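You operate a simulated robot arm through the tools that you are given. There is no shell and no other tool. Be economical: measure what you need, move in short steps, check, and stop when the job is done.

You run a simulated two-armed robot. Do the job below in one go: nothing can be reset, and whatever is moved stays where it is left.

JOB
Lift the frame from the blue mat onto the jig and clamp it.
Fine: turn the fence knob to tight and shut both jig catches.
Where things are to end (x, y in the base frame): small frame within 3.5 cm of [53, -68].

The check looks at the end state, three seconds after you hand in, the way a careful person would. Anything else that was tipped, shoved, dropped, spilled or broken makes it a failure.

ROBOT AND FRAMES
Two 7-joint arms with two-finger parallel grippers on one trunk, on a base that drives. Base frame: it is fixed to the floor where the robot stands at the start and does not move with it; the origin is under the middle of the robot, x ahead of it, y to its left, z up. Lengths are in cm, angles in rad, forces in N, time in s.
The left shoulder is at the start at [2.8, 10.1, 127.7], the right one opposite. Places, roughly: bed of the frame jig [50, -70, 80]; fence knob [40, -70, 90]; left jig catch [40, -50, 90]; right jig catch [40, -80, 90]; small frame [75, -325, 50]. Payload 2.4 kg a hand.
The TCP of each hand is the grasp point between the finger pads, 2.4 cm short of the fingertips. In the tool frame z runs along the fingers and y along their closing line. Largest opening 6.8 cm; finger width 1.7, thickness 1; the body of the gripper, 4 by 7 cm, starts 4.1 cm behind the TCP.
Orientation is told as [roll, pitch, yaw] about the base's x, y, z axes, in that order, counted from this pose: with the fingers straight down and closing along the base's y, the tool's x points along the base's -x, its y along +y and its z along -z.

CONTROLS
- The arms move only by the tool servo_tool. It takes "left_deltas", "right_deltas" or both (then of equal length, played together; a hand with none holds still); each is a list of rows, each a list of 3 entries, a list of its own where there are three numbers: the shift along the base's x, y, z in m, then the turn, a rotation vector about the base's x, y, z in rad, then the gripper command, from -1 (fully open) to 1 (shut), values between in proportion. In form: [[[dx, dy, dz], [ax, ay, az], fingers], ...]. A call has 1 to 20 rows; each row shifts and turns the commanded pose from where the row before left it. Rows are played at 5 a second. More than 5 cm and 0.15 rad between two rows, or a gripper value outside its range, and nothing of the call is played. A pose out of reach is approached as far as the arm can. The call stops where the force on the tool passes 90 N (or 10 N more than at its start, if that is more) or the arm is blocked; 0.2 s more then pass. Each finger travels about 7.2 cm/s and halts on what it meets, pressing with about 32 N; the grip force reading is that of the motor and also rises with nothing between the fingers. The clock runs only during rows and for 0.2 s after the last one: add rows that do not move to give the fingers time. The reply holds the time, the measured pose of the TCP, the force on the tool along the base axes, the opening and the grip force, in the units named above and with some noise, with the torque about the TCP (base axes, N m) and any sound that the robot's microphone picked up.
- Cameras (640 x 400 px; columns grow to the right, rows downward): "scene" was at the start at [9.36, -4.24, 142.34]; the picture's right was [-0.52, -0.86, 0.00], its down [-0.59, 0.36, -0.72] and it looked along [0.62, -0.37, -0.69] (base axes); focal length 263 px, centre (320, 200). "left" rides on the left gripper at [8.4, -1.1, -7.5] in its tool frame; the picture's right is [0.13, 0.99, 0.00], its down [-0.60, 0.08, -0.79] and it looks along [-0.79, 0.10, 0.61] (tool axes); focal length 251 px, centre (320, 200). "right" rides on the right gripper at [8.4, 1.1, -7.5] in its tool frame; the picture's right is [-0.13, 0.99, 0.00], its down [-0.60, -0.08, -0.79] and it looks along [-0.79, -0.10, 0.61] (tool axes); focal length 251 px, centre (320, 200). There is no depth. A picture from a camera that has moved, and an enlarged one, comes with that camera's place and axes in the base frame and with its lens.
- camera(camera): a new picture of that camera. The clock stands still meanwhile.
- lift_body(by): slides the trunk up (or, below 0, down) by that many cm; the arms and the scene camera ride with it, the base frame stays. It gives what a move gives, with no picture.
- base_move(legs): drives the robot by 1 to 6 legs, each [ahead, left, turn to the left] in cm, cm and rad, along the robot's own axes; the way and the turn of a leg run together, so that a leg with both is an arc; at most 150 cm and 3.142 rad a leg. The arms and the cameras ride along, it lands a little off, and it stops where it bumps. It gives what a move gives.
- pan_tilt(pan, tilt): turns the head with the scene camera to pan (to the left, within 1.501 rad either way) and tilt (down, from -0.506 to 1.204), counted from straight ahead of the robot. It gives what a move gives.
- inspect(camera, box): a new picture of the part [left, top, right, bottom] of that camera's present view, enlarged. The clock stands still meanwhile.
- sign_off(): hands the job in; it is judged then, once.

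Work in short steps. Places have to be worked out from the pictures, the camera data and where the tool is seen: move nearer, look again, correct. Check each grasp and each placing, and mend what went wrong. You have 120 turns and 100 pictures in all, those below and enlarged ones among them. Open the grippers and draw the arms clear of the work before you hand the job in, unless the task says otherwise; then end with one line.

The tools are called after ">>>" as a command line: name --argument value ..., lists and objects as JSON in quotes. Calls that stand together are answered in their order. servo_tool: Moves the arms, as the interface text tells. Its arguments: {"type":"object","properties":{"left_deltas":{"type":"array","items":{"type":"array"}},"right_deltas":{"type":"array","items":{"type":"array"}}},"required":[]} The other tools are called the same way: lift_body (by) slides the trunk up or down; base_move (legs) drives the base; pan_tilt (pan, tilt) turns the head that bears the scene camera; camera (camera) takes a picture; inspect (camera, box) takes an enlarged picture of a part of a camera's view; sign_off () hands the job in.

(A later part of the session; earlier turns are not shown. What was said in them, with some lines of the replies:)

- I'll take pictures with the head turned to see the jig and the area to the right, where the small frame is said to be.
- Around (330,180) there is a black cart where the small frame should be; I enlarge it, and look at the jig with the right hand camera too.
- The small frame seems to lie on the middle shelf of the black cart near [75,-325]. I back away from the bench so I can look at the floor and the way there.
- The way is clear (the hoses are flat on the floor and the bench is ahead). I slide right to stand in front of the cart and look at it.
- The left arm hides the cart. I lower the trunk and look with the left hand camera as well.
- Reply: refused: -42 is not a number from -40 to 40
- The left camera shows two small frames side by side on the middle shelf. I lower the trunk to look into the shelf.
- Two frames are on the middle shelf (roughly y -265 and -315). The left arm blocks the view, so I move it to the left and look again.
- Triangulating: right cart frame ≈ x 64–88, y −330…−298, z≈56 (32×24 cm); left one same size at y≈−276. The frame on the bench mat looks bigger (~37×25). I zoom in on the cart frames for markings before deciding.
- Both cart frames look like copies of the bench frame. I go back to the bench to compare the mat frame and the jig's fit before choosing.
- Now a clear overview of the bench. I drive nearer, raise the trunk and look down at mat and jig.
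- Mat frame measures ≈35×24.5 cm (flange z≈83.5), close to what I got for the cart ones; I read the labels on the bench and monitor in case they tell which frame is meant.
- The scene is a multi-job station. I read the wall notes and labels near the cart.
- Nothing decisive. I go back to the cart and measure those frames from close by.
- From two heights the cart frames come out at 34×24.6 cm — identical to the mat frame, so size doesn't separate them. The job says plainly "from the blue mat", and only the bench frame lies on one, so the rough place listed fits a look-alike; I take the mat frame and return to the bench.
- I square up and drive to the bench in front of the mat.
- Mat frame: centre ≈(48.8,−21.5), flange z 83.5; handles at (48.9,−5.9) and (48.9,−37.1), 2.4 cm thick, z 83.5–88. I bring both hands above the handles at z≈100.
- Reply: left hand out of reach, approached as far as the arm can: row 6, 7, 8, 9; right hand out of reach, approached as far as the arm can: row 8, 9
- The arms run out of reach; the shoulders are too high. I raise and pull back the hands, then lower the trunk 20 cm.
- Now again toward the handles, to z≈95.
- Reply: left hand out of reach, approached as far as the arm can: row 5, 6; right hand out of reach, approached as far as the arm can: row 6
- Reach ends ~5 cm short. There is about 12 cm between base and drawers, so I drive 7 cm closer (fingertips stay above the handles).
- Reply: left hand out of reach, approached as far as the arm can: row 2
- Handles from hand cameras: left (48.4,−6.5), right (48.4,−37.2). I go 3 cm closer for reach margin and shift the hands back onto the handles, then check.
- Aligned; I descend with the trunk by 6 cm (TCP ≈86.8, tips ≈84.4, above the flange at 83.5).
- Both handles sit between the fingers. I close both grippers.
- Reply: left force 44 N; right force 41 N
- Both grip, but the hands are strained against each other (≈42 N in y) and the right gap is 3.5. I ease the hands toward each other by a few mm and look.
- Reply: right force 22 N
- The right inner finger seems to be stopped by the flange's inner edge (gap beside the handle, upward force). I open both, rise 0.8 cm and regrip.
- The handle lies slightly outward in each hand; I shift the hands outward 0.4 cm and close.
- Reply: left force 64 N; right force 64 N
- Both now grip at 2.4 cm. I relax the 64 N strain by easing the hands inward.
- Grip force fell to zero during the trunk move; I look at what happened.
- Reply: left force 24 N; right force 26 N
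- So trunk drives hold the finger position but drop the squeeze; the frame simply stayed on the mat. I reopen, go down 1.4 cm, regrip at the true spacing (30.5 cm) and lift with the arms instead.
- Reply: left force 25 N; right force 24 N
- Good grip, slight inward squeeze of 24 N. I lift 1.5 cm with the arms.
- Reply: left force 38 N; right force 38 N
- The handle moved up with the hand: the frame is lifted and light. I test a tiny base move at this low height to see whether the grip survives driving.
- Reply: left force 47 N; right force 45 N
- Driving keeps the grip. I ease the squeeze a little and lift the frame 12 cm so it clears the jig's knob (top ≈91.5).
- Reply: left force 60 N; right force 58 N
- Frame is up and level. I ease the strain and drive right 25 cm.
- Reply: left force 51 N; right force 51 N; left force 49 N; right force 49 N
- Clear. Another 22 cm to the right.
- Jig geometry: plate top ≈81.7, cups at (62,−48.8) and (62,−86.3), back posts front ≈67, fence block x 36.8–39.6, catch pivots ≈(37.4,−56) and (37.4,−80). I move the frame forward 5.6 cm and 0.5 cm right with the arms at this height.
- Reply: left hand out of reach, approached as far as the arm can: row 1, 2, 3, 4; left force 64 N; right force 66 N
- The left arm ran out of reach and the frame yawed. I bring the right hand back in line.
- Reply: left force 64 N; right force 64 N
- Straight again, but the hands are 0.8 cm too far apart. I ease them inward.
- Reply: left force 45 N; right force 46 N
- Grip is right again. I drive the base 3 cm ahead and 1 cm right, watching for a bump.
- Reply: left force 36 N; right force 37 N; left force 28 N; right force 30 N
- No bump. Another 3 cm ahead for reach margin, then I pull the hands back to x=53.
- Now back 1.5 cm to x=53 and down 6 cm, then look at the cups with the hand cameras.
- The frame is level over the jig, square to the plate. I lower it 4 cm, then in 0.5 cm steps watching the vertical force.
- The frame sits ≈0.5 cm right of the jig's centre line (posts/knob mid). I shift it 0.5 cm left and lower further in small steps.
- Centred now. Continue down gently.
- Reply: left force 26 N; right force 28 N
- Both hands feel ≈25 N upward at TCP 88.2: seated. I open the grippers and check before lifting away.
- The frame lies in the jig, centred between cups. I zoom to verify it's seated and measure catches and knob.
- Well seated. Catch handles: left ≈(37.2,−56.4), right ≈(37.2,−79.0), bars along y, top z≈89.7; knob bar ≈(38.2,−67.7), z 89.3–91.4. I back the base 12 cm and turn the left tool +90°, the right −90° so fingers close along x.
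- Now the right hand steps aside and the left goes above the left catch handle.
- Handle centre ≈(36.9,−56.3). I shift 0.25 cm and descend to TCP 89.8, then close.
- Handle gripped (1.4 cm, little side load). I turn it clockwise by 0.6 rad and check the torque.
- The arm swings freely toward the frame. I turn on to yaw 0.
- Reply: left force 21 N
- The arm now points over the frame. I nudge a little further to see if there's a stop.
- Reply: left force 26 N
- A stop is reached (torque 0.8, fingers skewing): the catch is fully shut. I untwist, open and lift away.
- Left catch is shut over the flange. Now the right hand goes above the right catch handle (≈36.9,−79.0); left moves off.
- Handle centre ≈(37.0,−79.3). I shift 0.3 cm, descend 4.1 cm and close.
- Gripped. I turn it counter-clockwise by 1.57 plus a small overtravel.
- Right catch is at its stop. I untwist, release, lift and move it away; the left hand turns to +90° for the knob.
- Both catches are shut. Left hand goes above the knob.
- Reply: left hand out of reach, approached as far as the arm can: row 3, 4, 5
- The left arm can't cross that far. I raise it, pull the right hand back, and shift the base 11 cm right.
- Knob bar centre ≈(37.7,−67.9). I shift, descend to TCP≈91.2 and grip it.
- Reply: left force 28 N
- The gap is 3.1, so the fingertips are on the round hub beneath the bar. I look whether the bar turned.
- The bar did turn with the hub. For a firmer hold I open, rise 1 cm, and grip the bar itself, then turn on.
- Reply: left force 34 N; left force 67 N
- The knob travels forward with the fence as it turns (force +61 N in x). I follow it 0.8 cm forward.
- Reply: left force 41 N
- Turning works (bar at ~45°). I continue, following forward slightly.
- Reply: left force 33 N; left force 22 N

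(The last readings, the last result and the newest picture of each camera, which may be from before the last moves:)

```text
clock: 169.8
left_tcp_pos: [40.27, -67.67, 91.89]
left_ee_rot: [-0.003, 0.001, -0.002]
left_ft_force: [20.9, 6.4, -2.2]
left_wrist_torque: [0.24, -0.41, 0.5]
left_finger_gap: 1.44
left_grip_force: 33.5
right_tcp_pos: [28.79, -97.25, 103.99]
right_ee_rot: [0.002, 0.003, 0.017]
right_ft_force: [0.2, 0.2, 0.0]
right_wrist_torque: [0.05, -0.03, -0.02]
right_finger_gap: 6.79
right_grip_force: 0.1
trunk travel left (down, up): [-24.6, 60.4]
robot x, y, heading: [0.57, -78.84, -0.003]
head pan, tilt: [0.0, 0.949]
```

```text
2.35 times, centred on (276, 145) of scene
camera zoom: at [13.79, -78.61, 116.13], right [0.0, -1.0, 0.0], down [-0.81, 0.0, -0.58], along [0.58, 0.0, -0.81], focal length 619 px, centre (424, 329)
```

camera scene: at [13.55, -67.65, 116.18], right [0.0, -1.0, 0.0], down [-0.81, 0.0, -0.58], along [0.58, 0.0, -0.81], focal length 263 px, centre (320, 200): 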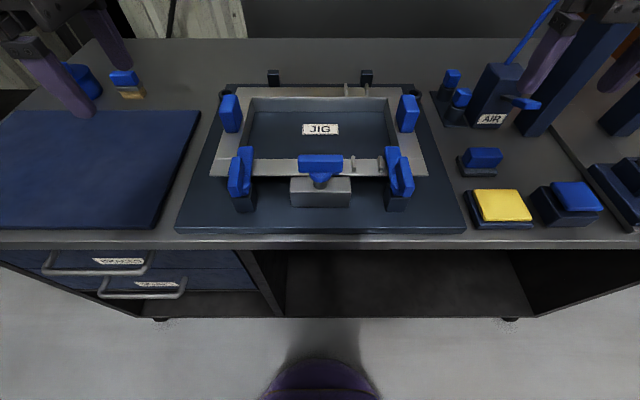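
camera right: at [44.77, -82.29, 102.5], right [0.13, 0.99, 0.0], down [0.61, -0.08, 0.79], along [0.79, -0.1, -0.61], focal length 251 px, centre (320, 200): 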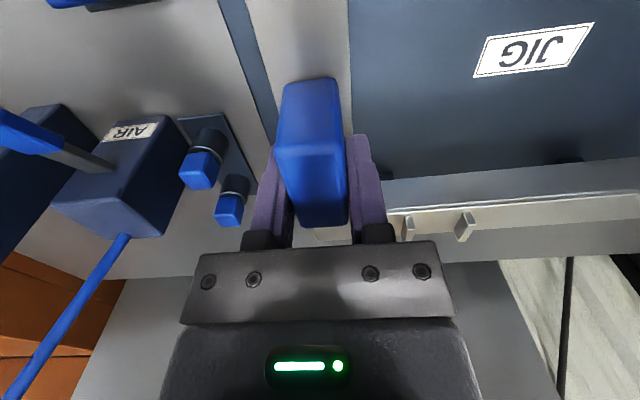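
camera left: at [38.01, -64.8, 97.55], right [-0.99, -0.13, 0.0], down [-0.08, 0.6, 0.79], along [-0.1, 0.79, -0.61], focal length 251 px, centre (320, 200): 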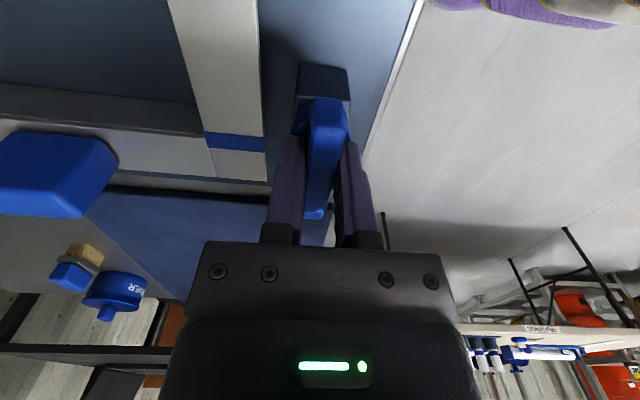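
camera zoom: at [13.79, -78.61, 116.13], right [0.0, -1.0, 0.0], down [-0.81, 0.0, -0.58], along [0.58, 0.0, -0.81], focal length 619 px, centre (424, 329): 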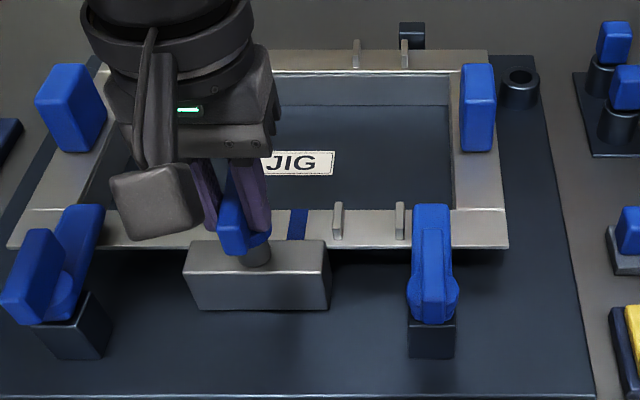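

Bar at 90°; fence advanced to the frame. I test a little further for a stop.

>>> servo_tool --left_deltas '[[[0.001, 0, 0], [0, 0, -0.08], 1], [[0, 0, 0], [0, 0, -0.08], 1], [[0, 0, 0], [0, 0, 0], 1]]'

```text
clock: 170.6
left_tcp_pos: [40.39, -67.57, 91.9]
left_ee_rot: [-0.006, 0.001, -0.164]
left_ft_force: [19.8, 12.8, -11.8]
left_wrist_torque: [0.32, -0.06, 0.54]
left_finger_gap: 1.51
left_grip_force: 34.1
right_tcp_pos: [28.72, -97.28, 103.99]
right_ee_rot: [-0.002, 0.004, 0.017]
right_ft_force: [0.6, -0.5, 0.1]
right_wrist_torque: [0.0, 0.0, 0.01]
right_finger_gap: 6.81
right_grip_force: 0.0
trunk travel left (down, up): [-24.6, 60.4]
robot x, y, heading: [0.65, -78.5, 0.002]
head pan, tilt: [0.0, 0.949]
```

>>> inspect --camera "left" --box '[200, 40, 440, 250]'

```text
1.90 times, centred on (320, 145) of left
camera zoom: at [31.96, -67.46, 99.41], right [0.03, 1.0, 0.0], down [0.61, -0.02, 0.79], along [0.79, -0.03, -0.61], focal length 479 px, centre (320, 305)
```

zoom: 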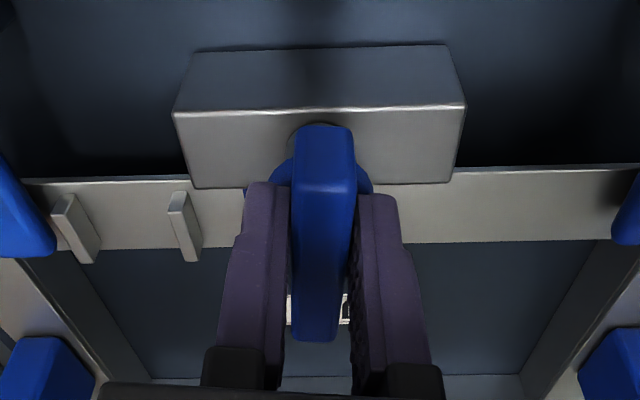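

The bar stays at ~90° while the gripper over-rotates: the stop is reached, knob tight. I untwist slightly, release and lift.

>>> servo_tool --left_deltas '[[[0, 0, 0], [0, 0, 0.08], 1], [[0, 0, 0], [0, 0, 0], 0.5], [[0, 0, 0], [0, 0, 0], 0], [[0, 0, 0], [0, 0, 0], -0.5], [[0, 0, 0.03], [0, 0, 0], -0.5], [[0, 0, 0.04], [0, 0, 0], -1], [[0, 0, 0.04], [0, 0, 0], -1], [[0, 0.03, 0.02], [0, 0, 0], -1], [[-0.03, 0.04, 0], [0, 0, 0], -1], [[-0.03, 0.04, 0], [0, 0, 0], -1]]'

>>> base_move --legs '[[-15, 11, 0]]'

>>> camera --camera "scene"

```text
clock: 172.8
left_tcp_pos: [33.06, -55.98, 104.83]
left_ee_rot: [-0.005, -0.002, -0.085]
left_ft_force: [0.0, -0.2, 0.6]
left_wrist_torque: [-0.02, 0.01, -0.06]
left_finger_gap: 6.81
left_grip_force: 0.0
left hand out of reach, approached as far as the arm can: row 7
right_tcp_pos: [28.42, -97.36, 104.05]
right_ee_rot: [0.001, 0.001, 0.02]
right_ft_force: [-0.5, 0.3, 0.1]
right_wrist_torque: [0.0, -0.01, -0.01]
right_finger_gap: 6.82
right_grip_force: 0.2
trunk travel left (down, up): [-24.6, 60.4]
robot x, y, heading: [-0.31, -78.77, 0.0]
head pan, tilt: [0.0, 0.949]
```

```text
clock: 174.3
left_tcp_pos: [18.14, -45.14, 104.91]
left_ee_rot: [-0.003, -0.003, -0.085]
left_ft_force: [0.0, 0.8, -0.8]
left_wrist_torque: [-0.04, -0.02, -0.03]
left_finger_gap: 6.81
left_grip_force: 0.1
right_tcp_pos: [13.4, -86.6, 104.15]
right_ee_rot: [0.0, 0.0, 0.016]
right_ft_force: [0.0, -0.5, 0.5]
right_wrist_torque: [-0.02, -0.02, -0.03]
right_finger_gap: 6.79
right_grip_force: 0.3
trunk travel left (down, up): [-24.6, 60.4]
robot x, y, heading: [-14.99, -67.8, -0.002]
head pan, tilt: [0.0, 0.949]
```

```text
16 pictures are left
camera scene: at [-1.48, -67.83, 116.18], right [0.0, -1.0, 0.0], down [-0.81, 0.0, -0.58], along [0.58, 0.0, -0.81], focal length 263 px, centre (320, 200)
```

scene: 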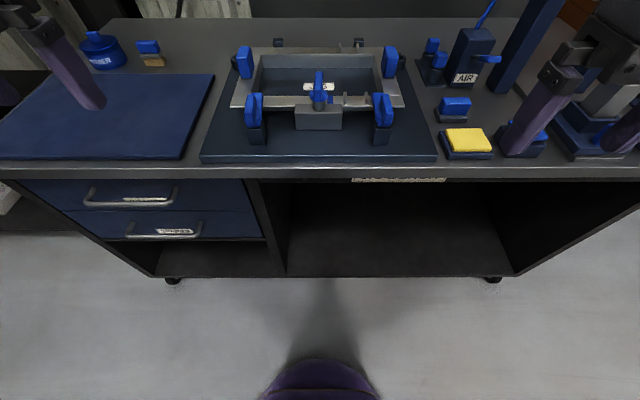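

>>> inspect --camera "scene" --box '[200, 30, 440, 180]'

```text
2.67 times, centred on (320, 105) of scene
camera zoom: at [-1.48, -67.83, 116.18], right [0.0, -1.0, 0.0], down [-0.81, 0.0, -0.58], along [0.58, 0.0, -0.81], focal length 702 px, centre (320, 453)
```

zoom: 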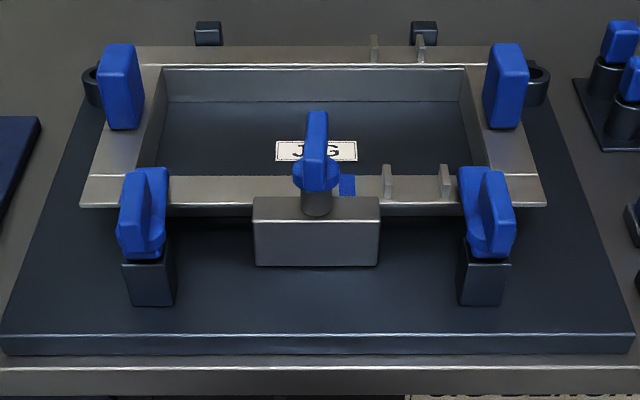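

Everything looks clamped. I raise the trunk for a steeper view to verify the frame's final position.

>>> lift_body --by 35

>>> inspect --camera "scene" --box '[200, 60, 440, 210]'

```text
clock: 177.7
left_tcp_pos: [18.15, -45.26, 139.8]
left_ee_rot: [-0.003, -0.002, -0.084]
left_ft_force: [0.2, -0.3, 0.1]
left_wrist_torque: [-0.01, 0.02, 0.01]
left_finger_gap: 6.8
left_grip_force: 0.0
right_tcp_pos: [13.42, -86.49, 139.11]
right_ee_rot: [0.0, 0.002, 0.017]
right_ft_force: [-0.8, -0.4, 0.3]
right_wrist_torque: [0.01, -0.02, 0.04]
right_finger_gap: 6.81
right_grip_force: 0.0
trunk travel left (down, up): [-59.6, 25.4]
robot x, y, heading: [-15.05, -67.87, -0.003]
head pan, tilt: [0.0, 0.949]
```

```text
2.67 times, centred on (320, 135) of scene
camera zoom: at [-6.11, -67.82, 151.42], right [0.0, -1.0, 0.0], down [-0.81, 0.0, -0.58], along [0.58, 0.0, -0.81], focal length 702 px, centre (320, 373)
```

zoom: 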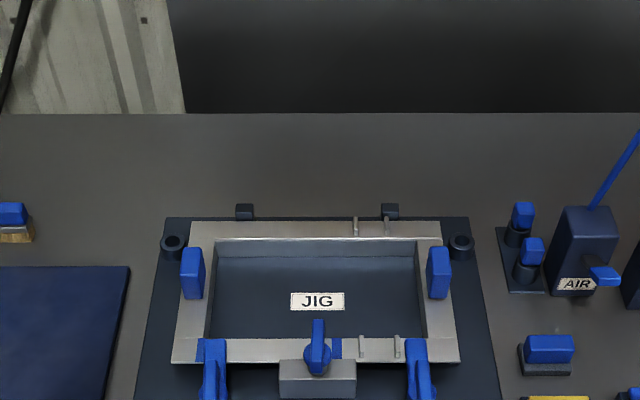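

Frame centre reads ≈(55,−67.4), within tolerance of [53,−68]. It lies level between the fence and posts, with both catches over the flange and the knob bar at its stop. Nothing else has moved, the grippers are open and the arms are clear, so I hand in.

>>> sign_off

```text
The job is handed in.
```

I put the frame from the blue mat in the jig, shut both catches and turned the fence knob to its stop. It ended at about (55, −67.4), roughly 2 cm from [53, −68] and within the 3.5 cm limit. The rough place listed for the small frame matched an identical frame on the cart, so I followed "from the blue mat"; if the cart frame was meant, this is the wrong one.
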